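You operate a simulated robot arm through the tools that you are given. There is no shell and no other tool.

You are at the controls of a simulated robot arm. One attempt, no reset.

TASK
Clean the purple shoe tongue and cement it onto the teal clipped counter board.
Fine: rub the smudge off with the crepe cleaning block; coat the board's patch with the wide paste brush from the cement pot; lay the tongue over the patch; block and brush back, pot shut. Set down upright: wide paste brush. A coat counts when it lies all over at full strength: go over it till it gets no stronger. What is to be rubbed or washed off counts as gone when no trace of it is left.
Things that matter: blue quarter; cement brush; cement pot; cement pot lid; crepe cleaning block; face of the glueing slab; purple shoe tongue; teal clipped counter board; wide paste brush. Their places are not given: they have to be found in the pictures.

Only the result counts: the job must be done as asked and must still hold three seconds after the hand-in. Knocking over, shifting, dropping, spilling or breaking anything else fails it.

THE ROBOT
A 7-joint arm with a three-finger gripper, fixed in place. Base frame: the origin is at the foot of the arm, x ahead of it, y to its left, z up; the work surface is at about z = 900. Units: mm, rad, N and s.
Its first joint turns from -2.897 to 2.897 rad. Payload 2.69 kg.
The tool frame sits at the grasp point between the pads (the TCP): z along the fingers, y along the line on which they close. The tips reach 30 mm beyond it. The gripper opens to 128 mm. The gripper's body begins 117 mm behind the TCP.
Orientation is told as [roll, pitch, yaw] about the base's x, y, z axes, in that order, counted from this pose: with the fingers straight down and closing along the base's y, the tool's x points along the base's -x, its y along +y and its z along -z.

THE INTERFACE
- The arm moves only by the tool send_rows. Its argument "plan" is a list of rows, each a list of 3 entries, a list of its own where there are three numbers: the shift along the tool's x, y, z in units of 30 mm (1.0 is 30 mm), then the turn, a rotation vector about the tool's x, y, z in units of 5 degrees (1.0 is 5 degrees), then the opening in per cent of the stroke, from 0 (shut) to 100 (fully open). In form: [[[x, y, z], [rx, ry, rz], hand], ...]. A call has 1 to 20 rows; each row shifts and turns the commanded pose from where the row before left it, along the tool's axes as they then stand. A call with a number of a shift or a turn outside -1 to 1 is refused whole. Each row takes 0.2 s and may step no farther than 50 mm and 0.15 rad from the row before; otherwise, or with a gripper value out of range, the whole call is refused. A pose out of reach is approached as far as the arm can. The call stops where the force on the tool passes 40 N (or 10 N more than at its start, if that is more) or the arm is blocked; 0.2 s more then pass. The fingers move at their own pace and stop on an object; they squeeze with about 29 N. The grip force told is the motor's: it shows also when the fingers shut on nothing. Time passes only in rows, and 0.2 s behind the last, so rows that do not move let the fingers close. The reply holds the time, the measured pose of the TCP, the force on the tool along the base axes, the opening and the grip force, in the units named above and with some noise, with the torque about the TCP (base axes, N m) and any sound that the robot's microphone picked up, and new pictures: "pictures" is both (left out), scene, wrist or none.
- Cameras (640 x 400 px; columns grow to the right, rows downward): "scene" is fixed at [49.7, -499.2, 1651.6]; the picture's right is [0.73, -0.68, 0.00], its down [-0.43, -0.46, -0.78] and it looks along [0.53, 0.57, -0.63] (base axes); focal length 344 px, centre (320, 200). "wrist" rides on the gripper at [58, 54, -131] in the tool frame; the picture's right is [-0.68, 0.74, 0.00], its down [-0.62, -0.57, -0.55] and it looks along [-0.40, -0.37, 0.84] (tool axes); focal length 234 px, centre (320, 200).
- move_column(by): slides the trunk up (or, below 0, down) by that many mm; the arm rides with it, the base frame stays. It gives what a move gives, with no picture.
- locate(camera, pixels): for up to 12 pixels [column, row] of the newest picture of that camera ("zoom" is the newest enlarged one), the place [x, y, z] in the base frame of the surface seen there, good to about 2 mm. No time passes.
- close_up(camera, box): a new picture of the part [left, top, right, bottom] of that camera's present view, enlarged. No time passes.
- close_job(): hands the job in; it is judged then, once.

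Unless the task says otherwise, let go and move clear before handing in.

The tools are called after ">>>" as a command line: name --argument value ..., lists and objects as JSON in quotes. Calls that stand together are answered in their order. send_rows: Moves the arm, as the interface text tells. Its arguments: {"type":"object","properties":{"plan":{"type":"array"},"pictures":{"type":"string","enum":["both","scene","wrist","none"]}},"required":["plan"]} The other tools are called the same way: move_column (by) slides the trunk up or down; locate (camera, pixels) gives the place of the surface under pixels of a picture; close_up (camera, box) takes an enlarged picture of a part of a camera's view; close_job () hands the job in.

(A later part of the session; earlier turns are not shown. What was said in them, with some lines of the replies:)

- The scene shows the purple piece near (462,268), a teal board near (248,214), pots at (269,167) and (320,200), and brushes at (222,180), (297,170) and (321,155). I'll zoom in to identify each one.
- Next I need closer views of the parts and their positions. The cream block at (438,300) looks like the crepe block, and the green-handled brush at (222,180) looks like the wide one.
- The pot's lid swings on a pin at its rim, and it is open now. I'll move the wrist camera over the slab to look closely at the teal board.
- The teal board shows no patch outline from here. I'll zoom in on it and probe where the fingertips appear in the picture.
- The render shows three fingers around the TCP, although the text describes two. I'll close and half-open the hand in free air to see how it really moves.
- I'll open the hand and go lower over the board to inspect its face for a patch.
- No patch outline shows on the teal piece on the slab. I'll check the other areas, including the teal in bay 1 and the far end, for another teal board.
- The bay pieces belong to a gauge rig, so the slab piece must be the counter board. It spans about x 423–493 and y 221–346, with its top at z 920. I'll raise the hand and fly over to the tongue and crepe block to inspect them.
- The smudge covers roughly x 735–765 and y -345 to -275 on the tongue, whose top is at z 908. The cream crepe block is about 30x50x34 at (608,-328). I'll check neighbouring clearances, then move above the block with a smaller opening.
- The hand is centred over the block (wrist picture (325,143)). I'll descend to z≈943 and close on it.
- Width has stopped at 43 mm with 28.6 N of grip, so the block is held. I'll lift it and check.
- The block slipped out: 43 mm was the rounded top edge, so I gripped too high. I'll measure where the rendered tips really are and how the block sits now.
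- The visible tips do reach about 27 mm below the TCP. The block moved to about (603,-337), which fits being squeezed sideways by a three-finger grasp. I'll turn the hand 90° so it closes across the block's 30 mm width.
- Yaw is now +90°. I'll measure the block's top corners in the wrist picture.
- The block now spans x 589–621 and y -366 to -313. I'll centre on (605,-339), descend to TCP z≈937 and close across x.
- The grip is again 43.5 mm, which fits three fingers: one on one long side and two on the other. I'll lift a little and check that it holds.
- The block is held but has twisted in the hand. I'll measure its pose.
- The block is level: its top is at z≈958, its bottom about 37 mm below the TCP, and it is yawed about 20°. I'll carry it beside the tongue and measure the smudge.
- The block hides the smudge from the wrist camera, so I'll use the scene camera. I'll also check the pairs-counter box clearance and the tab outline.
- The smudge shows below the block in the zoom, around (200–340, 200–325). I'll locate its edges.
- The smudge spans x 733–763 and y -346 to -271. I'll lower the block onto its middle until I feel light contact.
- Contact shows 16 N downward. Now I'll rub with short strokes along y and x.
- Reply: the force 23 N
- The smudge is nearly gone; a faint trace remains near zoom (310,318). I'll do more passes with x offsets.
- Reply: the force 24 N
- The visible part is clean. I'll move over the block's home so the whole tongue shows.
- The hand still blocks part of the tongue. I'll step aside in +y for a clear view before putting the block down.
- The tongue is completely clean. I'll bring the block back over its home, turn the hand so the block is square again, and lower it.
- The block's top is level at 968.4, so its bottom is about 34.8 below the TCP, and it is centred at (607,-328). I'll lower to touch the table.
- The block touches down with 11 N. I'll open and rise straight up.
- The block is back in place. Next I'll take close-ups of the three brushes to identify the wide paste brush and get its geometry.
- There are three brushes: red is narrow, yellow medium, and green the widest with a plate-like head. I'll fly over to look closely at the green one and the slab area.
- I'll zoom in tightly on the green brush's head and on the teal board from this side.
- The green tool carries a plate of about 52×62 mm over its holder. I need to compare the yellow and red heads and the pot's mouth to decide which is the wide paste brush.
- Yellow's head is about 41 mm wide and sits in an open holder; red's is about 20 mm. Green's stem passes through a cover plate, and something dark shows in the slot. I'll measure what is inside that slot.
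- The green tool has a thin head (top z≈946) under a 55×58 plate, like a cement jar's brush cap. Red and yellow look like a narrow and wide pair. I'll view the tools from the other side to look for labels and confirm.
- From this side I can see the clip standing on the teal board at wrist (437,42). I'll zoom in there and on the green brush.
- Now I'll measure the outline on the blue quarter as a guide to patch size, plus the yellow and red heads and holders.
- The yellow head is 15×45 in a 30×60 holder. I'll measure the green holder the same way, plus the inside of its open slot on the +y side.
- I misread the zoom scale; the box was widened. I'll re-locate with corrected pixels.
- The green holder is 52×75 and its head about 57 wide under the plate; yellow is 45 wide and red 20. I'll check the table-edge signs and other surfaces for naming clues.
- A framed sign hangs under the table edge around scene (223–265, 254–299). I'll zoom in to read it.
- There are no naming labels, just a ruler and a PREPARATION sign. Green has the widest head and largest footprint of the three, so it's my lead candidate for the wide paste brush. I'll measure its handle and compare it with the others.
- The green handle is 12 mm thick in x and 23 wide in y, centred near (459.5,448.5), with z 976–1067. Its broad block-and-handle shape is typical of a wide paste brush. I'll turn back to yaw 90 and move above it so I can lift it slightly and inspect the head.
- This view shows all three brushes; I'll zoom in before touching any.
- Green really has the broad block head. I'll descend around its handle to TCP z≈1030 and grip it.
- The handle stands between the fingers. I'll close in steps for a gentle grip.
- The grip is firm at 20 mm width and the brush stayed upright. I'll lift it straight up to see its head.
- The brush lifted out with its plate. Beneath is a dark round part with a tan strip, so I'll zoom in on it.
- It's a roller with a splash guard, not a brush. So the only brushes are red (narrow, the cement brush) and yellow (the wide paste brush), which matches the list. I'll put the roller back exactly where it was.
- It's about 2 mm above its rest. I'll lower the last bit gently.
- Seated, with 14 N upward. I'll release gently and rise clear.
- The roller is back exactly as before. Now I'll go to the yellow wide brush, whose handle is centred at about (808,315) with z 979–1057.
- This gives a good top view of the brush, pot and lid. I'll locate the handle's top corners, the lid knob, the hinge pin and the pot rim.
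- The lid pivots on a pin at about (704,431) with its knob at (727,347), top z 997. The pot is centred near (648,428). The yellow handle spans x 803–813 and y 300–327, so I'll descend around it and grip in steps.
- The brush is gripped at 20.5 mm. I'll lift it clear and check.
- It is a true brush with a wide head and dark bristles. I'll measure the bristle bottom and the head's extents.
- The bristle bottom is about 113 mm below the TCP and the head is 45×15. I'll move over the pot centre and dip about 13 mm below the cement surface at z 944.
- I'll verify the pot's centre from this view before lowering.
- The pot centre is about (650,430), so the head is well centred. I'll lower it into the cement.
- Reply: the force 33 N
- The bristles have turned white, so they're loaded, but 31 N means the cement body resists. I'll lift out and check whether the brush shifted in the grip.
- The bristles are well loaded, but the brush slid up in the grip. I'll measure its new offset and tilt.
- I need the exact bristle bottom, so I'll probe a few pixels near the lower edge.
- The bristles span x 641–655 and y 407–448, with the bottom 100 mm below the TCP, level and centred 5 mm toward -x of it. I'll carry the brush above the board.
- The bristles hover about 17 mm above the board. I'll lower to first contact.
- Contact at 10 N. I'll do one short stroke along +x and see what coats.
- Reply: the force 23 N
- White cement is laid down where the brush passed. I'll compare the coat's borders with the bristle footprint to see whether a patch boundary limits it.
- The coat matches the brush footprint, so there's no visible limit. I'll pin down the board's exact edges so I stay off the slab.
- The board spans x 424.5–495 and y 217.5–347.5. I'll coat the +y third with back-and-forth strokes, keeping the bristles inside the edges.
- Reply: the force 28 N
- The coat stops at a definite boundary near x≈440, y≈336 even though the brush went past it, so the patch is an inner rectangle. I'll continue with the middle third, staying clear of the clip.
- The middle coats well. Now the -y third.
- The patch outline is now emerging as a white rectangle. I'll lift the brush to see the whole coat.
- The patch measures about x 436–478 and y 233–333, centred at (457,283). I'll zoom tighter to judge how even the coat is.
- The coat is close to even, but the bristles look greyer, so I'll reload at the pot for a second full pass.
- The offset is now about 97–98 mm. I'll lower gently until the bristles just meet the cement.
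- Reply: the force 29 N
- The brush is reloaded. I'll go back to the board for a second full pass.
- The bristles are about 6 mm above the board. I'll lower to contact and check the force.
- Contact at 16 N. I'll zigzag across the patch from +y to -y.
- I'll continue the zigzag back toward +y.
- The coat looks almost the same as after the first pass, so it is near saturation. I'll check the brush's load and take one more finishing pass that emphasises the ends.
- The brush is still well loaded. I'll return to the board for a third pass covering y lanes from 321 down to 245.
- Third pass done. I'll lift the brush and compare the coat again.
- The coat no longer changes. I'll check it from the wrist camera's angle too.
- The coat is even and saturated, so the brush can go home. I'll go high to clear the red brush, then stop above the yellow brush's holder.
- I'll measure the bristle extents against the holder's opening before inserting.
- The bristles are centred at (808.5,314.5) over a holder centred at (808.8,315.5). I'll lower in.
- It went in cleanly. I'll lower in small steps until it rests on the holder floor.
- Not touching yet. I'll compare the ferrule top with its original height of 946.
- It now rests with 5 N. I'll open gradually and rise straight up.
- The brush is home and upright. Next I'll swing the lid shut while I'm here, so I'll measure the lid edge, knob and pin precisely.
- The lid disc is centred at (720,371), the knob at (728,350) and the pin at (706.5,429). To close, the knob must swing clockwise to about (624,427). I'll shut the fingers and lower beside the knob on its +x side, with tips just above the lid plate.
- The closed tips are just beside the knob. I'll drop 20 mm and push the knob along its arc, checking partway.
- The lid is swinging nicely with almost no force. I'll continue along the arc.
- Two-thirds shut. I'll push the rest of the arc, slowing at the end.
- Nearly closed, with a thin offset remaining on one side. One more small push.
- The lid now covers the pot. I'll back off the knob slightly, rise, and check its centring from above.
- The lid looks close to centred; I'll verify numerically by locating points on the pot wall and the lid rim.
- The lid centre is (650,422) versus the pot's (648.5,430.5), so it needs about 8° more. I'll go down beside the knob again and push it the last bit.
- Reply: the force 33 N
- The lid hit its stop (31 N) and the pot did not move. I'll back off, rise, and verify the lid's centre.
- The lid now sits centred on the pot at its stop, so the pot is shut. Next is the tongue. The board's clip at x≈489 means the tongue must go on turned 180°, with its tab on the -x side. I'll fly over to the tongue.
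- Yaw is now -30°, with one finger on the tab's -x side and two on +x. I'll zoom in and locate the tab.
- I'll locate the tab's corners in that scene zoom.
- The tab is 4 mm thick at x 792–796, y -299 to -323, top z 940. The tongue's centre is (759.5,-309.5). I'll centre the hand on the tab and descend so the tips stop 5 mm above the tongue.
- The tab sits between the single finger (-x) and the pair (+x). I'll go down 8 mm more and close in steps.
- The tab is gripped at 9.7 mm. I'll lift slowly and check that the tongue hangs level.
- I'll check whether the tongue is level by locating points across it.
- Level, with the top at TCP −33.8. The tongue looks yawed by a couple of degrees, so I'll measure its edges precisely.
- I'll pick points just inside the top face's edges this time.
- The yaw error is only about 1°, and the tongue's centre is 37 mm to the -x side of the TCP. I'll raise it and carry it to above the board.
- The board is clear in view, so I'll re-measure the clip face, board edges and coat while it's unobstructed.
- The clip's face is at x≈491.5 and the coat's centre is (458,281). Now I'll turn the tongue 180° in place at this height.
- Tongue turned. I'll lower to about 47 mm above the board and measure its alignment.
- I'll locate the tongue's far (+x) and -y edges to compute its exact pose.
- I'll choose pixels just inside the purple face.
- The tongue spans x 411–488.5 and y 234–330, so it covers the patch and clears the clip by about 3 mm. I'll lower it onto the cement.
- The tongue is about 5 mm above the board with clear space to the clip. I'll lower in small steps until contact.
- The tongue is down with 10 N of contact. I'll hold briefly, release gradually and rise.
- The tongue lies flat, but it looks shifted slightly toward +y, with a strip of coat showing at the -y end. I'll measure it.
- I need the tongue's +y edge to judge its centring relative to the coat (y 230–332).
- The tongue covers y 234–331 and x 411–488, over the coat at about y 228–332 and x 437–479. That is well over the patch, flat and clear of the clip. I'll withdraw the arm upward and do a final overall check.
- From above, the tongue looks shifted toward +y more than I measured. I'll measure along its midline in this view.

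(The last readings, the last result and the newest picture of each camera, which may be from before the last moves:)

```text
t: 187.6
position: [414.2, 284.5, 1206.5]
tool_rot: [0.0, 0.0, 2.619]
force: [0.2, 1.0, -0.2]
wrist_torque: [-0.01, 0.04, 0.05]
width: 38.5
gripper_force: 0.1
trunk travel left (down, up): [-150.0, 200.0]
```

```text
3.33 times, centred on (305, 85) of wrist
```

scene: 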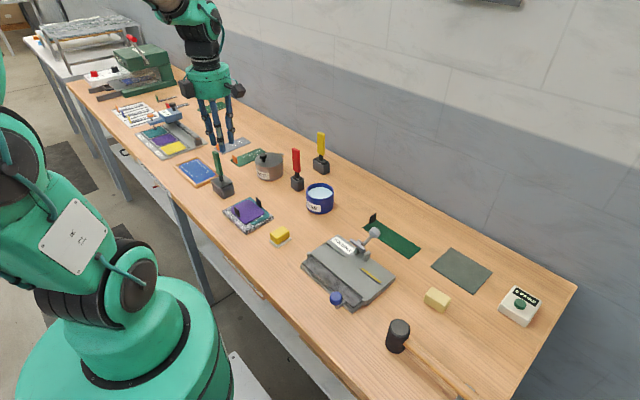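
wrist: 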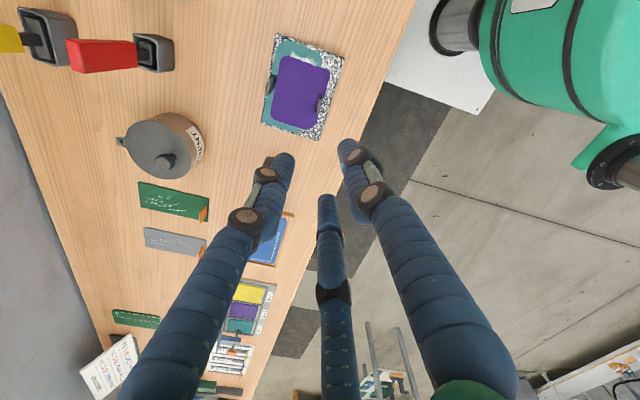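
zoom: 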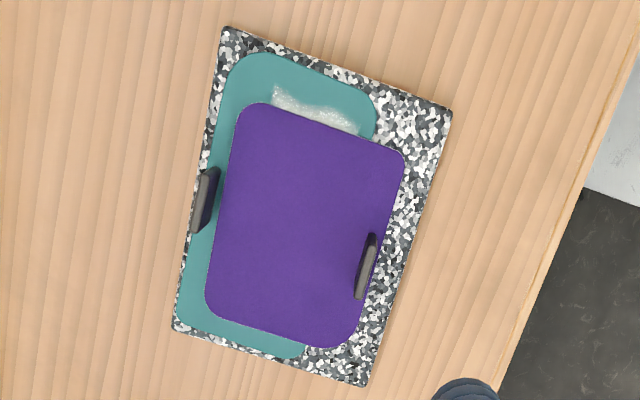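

The tongue sits about 4 mm toward +y and 7 mm toward -x of the coat's centre, leaving roughly 8 mm of coat exposed at one end. I'll re-grip the tab in the same pose and slide it gently (+1.5, -3.5 mm) to centre it better.

>>> send_rows --plan '[[[0, 0, 0.9], [0, 0, 0], 30], [[0, 0, 0.9], [0, 0, 0], 30], [[0, 0, 0.9], [0, 0, 0], 30], [[0, 0, 0.9], [0, 0, 0], 30], [[0, 0, 0.9], [0, 0, 0], 30], [[0, 0, 0.9], [0, 0, 0], 30], [[0, 0, 0.9], [0, 0, 0], 30], [[0, 0, 0.9], [0, 0, 0], 30], [[0, 0, 0.6], [0, 0, 0], 30], [[0, 0, 0.4], [0, 0, 0], 30], [[0, 0, 0], [0, 0, 0], 24], [[0, 0, 0], [0, 0, 0], 20], [[0, 0, 0], [0, 0, 0], 17], [[0, 0, 0], [0, 0, 0], 14], [[0, 0, 0], [0, 0, 0], 11], [[0, 0, 0], [0, 0, 0], 8], [[0, 0, 0], [0, 0, 0], 5], [[0, 0, 0], [0, 0, 0], 0], [[0, 0, 0], [0, 0, 0], 0]]'

>>> close_up --camera "scene" --box '[215, 180, 275, 235]'

```text
t: 191.6
position: [412.1, 282.3, 960.4]
tool_rot: [0.0, 0.0, 2.621]
force: [-0.2, -0.6, 0.9]
wrist_torque: [-0.02, 0.01, -0.01]
width: 10.0
gripper_force: 29.0
trunk travel left (down, up): [-150.0, 200.0]
```

scene: 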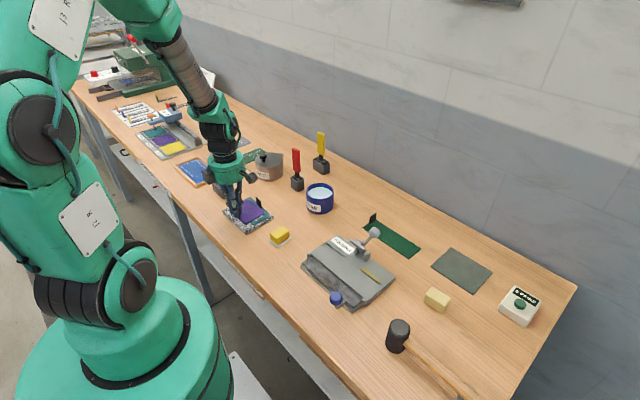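
wrist: 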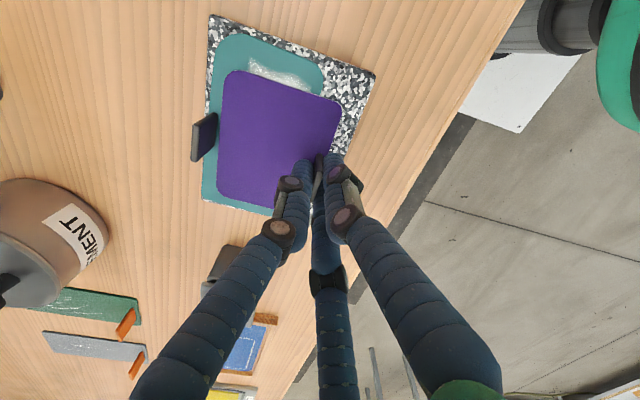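

```text
7.27 times, centred on (245, 208) of scene
```

zoom: 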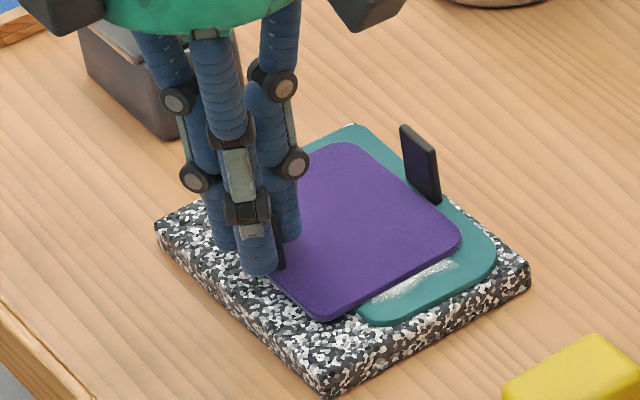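

Gripped with the tongue unmoved. Now the small slide in two gentle steps, watching the force.

>>> send_rows --plan '[[[0.034, 0.025, 0], [0, 0, 0], 0], [[0.034, 0.025, 0], [0, 0, 0], 0], [[0.034, 0.026, 0], [0, 0, 0], 0], [[0, 0, 0], [0, 0, 0], 0]]'

>>> close_up --camera "scene" --box '[215, 180, 275, 235]'

>>> close_up --camera "wrist" --box '[180, 0, 400, 220]'

```text
t: 192.6
position: [415.4, 279.6, 960.3]
tool_rot: [0.0, -0.001, 2.617]
force: [0.3, 0.3, -0.3]
wrist_torque: [0.03, 0.0, 0.0]
width: 9.3
gripper_force: 28.7
trunk travel left (down, up): [-150.0, 200.0]
```

scene: 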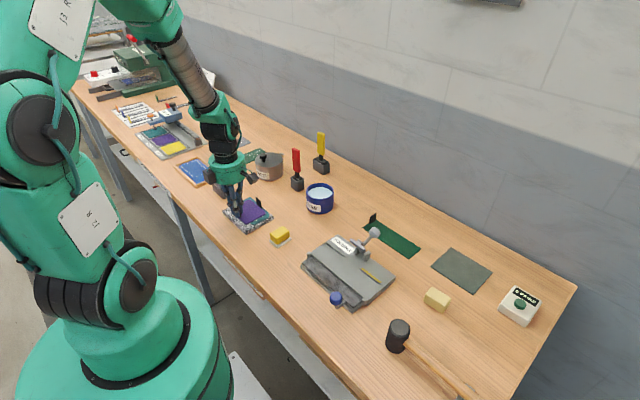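
wrist: 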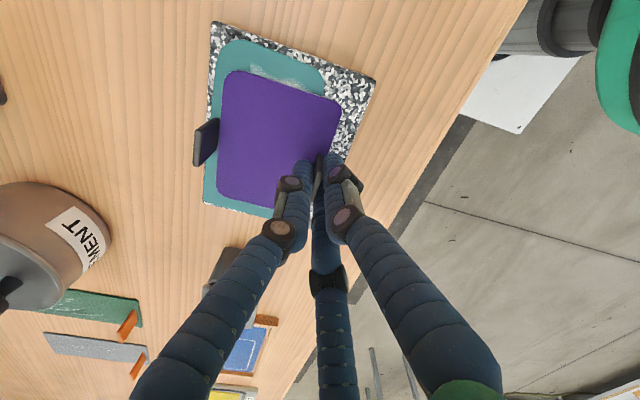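

```text
7.27 times, centred on (245, 208) of scene
```

zoom: 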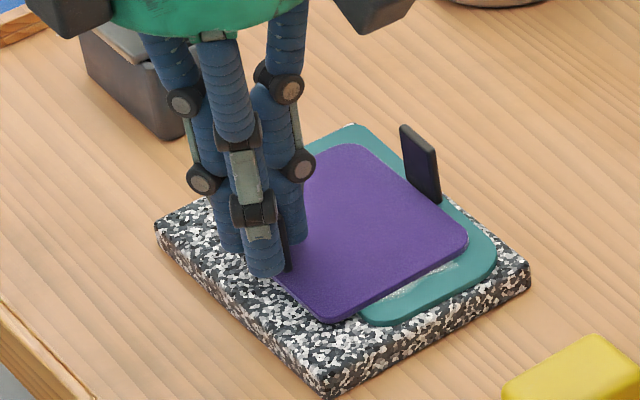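

```text
1.82 times, centred on (290, 110) of wrist
```

zoom: 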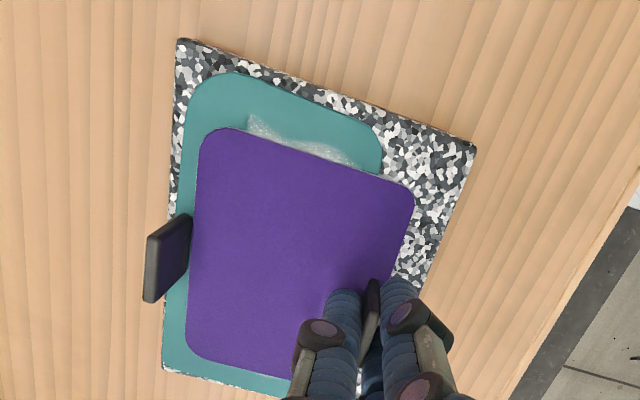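

The tongue slid smoothly and the exposed strip is smaller. I'll release, rise clear and verify.

>>> send_rows --plan '[[[0, 0, 0], [0, 0, 0], 9], [[0, 0, 0], [0, 0, 0], 12], [[0, 0, 0], [0, 0, 0], 18], [[0, 0, 0], [0, 0, 0], 26], [[0, 0, 0], [0, 0, 0], 30], [[0, 0, -0.4], [0, 0, 0], 30], [[0, 0, -0.7], [0, 0, 0], 30], [[0, 0, -0.9], [0, 0, 0], 30], [[0, 0, -0.9], [0, 0, 0], 30], [[0, 0, -0.9], [0, 0, 0], 30], [[0, 0, -0.9], [0, 0, 0], 30], [[0, 0, -0.9], [0, 0, 0], 30], [[0, 0, -0.9], [0, 0, 0], 30], [[0, 0, -0.9], [0, 0, 0], 30], [[0, 0, 0], [0, 0, 0], 30]]'

>>> close_up --camera "wrist" --box '[255, 25, 355, 145]'

>>> close_up --camera "scene" --box '[225, 190, 270, 228]'

>>> locate --camera "zoom" --pixels '[[300, 118], [260, 135], [400, 300], [360, 322], [390, 140], [430, 168], [460, 192], [440, 290], [410, 312], [240, 250]]'

```text
t: 195.8
position: [413.6, 277.5, 1181.9]
tool_rot: [0.001, 0.0, 2.619]
force: [0.6, -0.4, 0.0]
wrist_torque: [0.01, -0.06, -0.02]
width: 38.4
gripper_force: 0.0
trunk travel left (down, up): [-150.0, 200.0]
```

scene: 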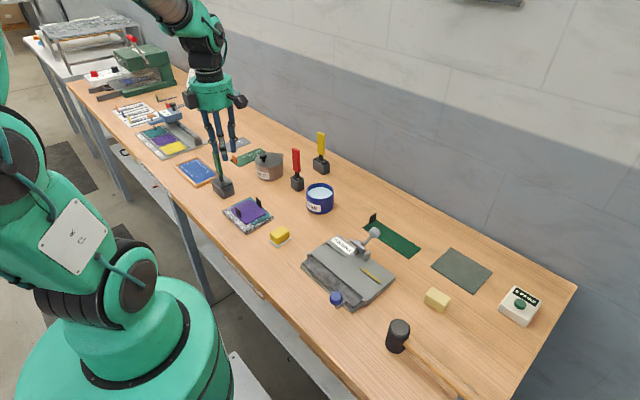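
wrist: 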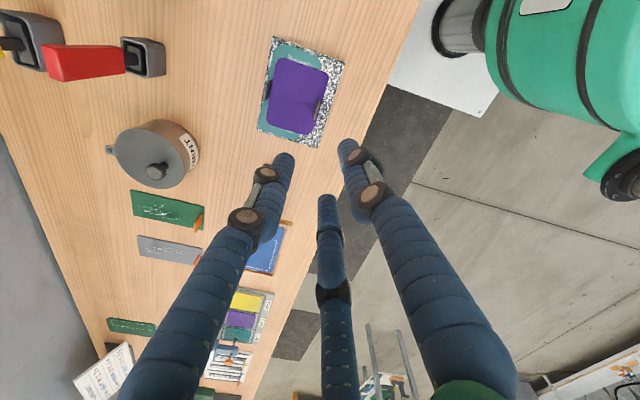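

```text
3.33 times, centred on (305, 85) of wrist
```

zoom: 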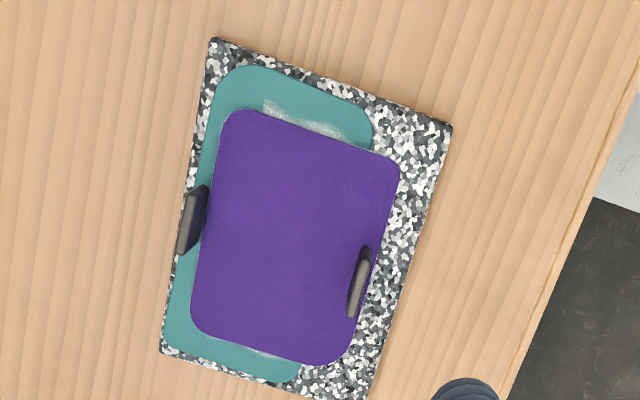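

```text
10.53 times, centred on (248, 209) of scene
```

zoom: 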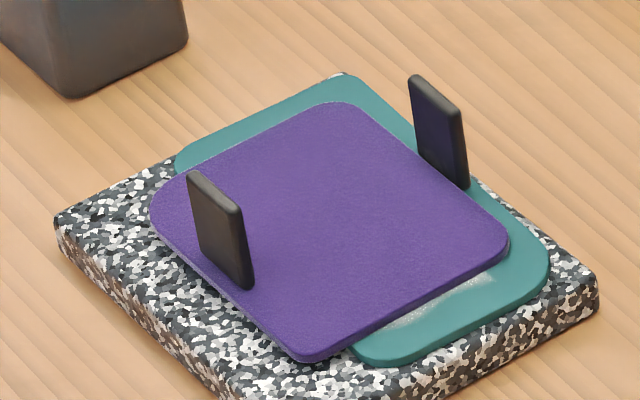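

```text
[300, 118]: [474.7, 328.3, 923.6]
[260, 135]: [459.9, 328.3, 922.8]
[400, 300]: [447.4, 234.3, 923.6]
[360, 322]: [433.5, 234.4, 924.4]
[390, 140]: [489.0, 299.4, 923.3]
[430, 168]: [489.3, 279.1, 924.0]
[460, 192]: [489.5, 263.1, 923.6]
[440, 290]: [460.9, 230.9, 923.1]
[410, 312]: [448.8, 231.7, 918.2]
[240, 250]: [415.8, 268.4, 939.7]
```

The tongue is now centred lengthwise on the coat, flat on the board and clear of the clip. The smudge is gone, the block and brush are back, the pot is shut and the arm is clear, so I'm handing in the job.

>>> close_job

```text
The job is handed in.
```

I've handed in the job: the purple tongue is clean and cemented onto the teal counter board. I got no verdict back, so this rests on the final pictures.

- **Tongue cleaned:** I rubbed the smudge off with the crepe block; no trace showed in the close-up. The block is back in its place.
- **Board coated:** I went over the patch in three passes with the wide paste brush (yellow handle), reloading once. After the last pass the coat no longer changed.
- **Brush identity:** No tool was labelled. I took the yellow-handled one to be the wide paste brush and the red one to be the cement brush. The green-handled tool is a roller, which I lifted to check and put back.
- **Tongue laid:** It lies flat, centred lengthwise on the patch, with a few millimetres of coat showing at each end. It is turned 180° so its tab clears the board's clip, and it sits about 5 mm off centre sideways but still covers the patch's full width.
- **Adjusted after laying:** I re-gripped the tab and slid the tongue about 4 mm to centre it.
- **Put away:** The brush is upright in its holder and the pot lid is swung to its stop.

The brush strokes moved the board by about 1–2 mm on the slab. I saw no cement on the slab.
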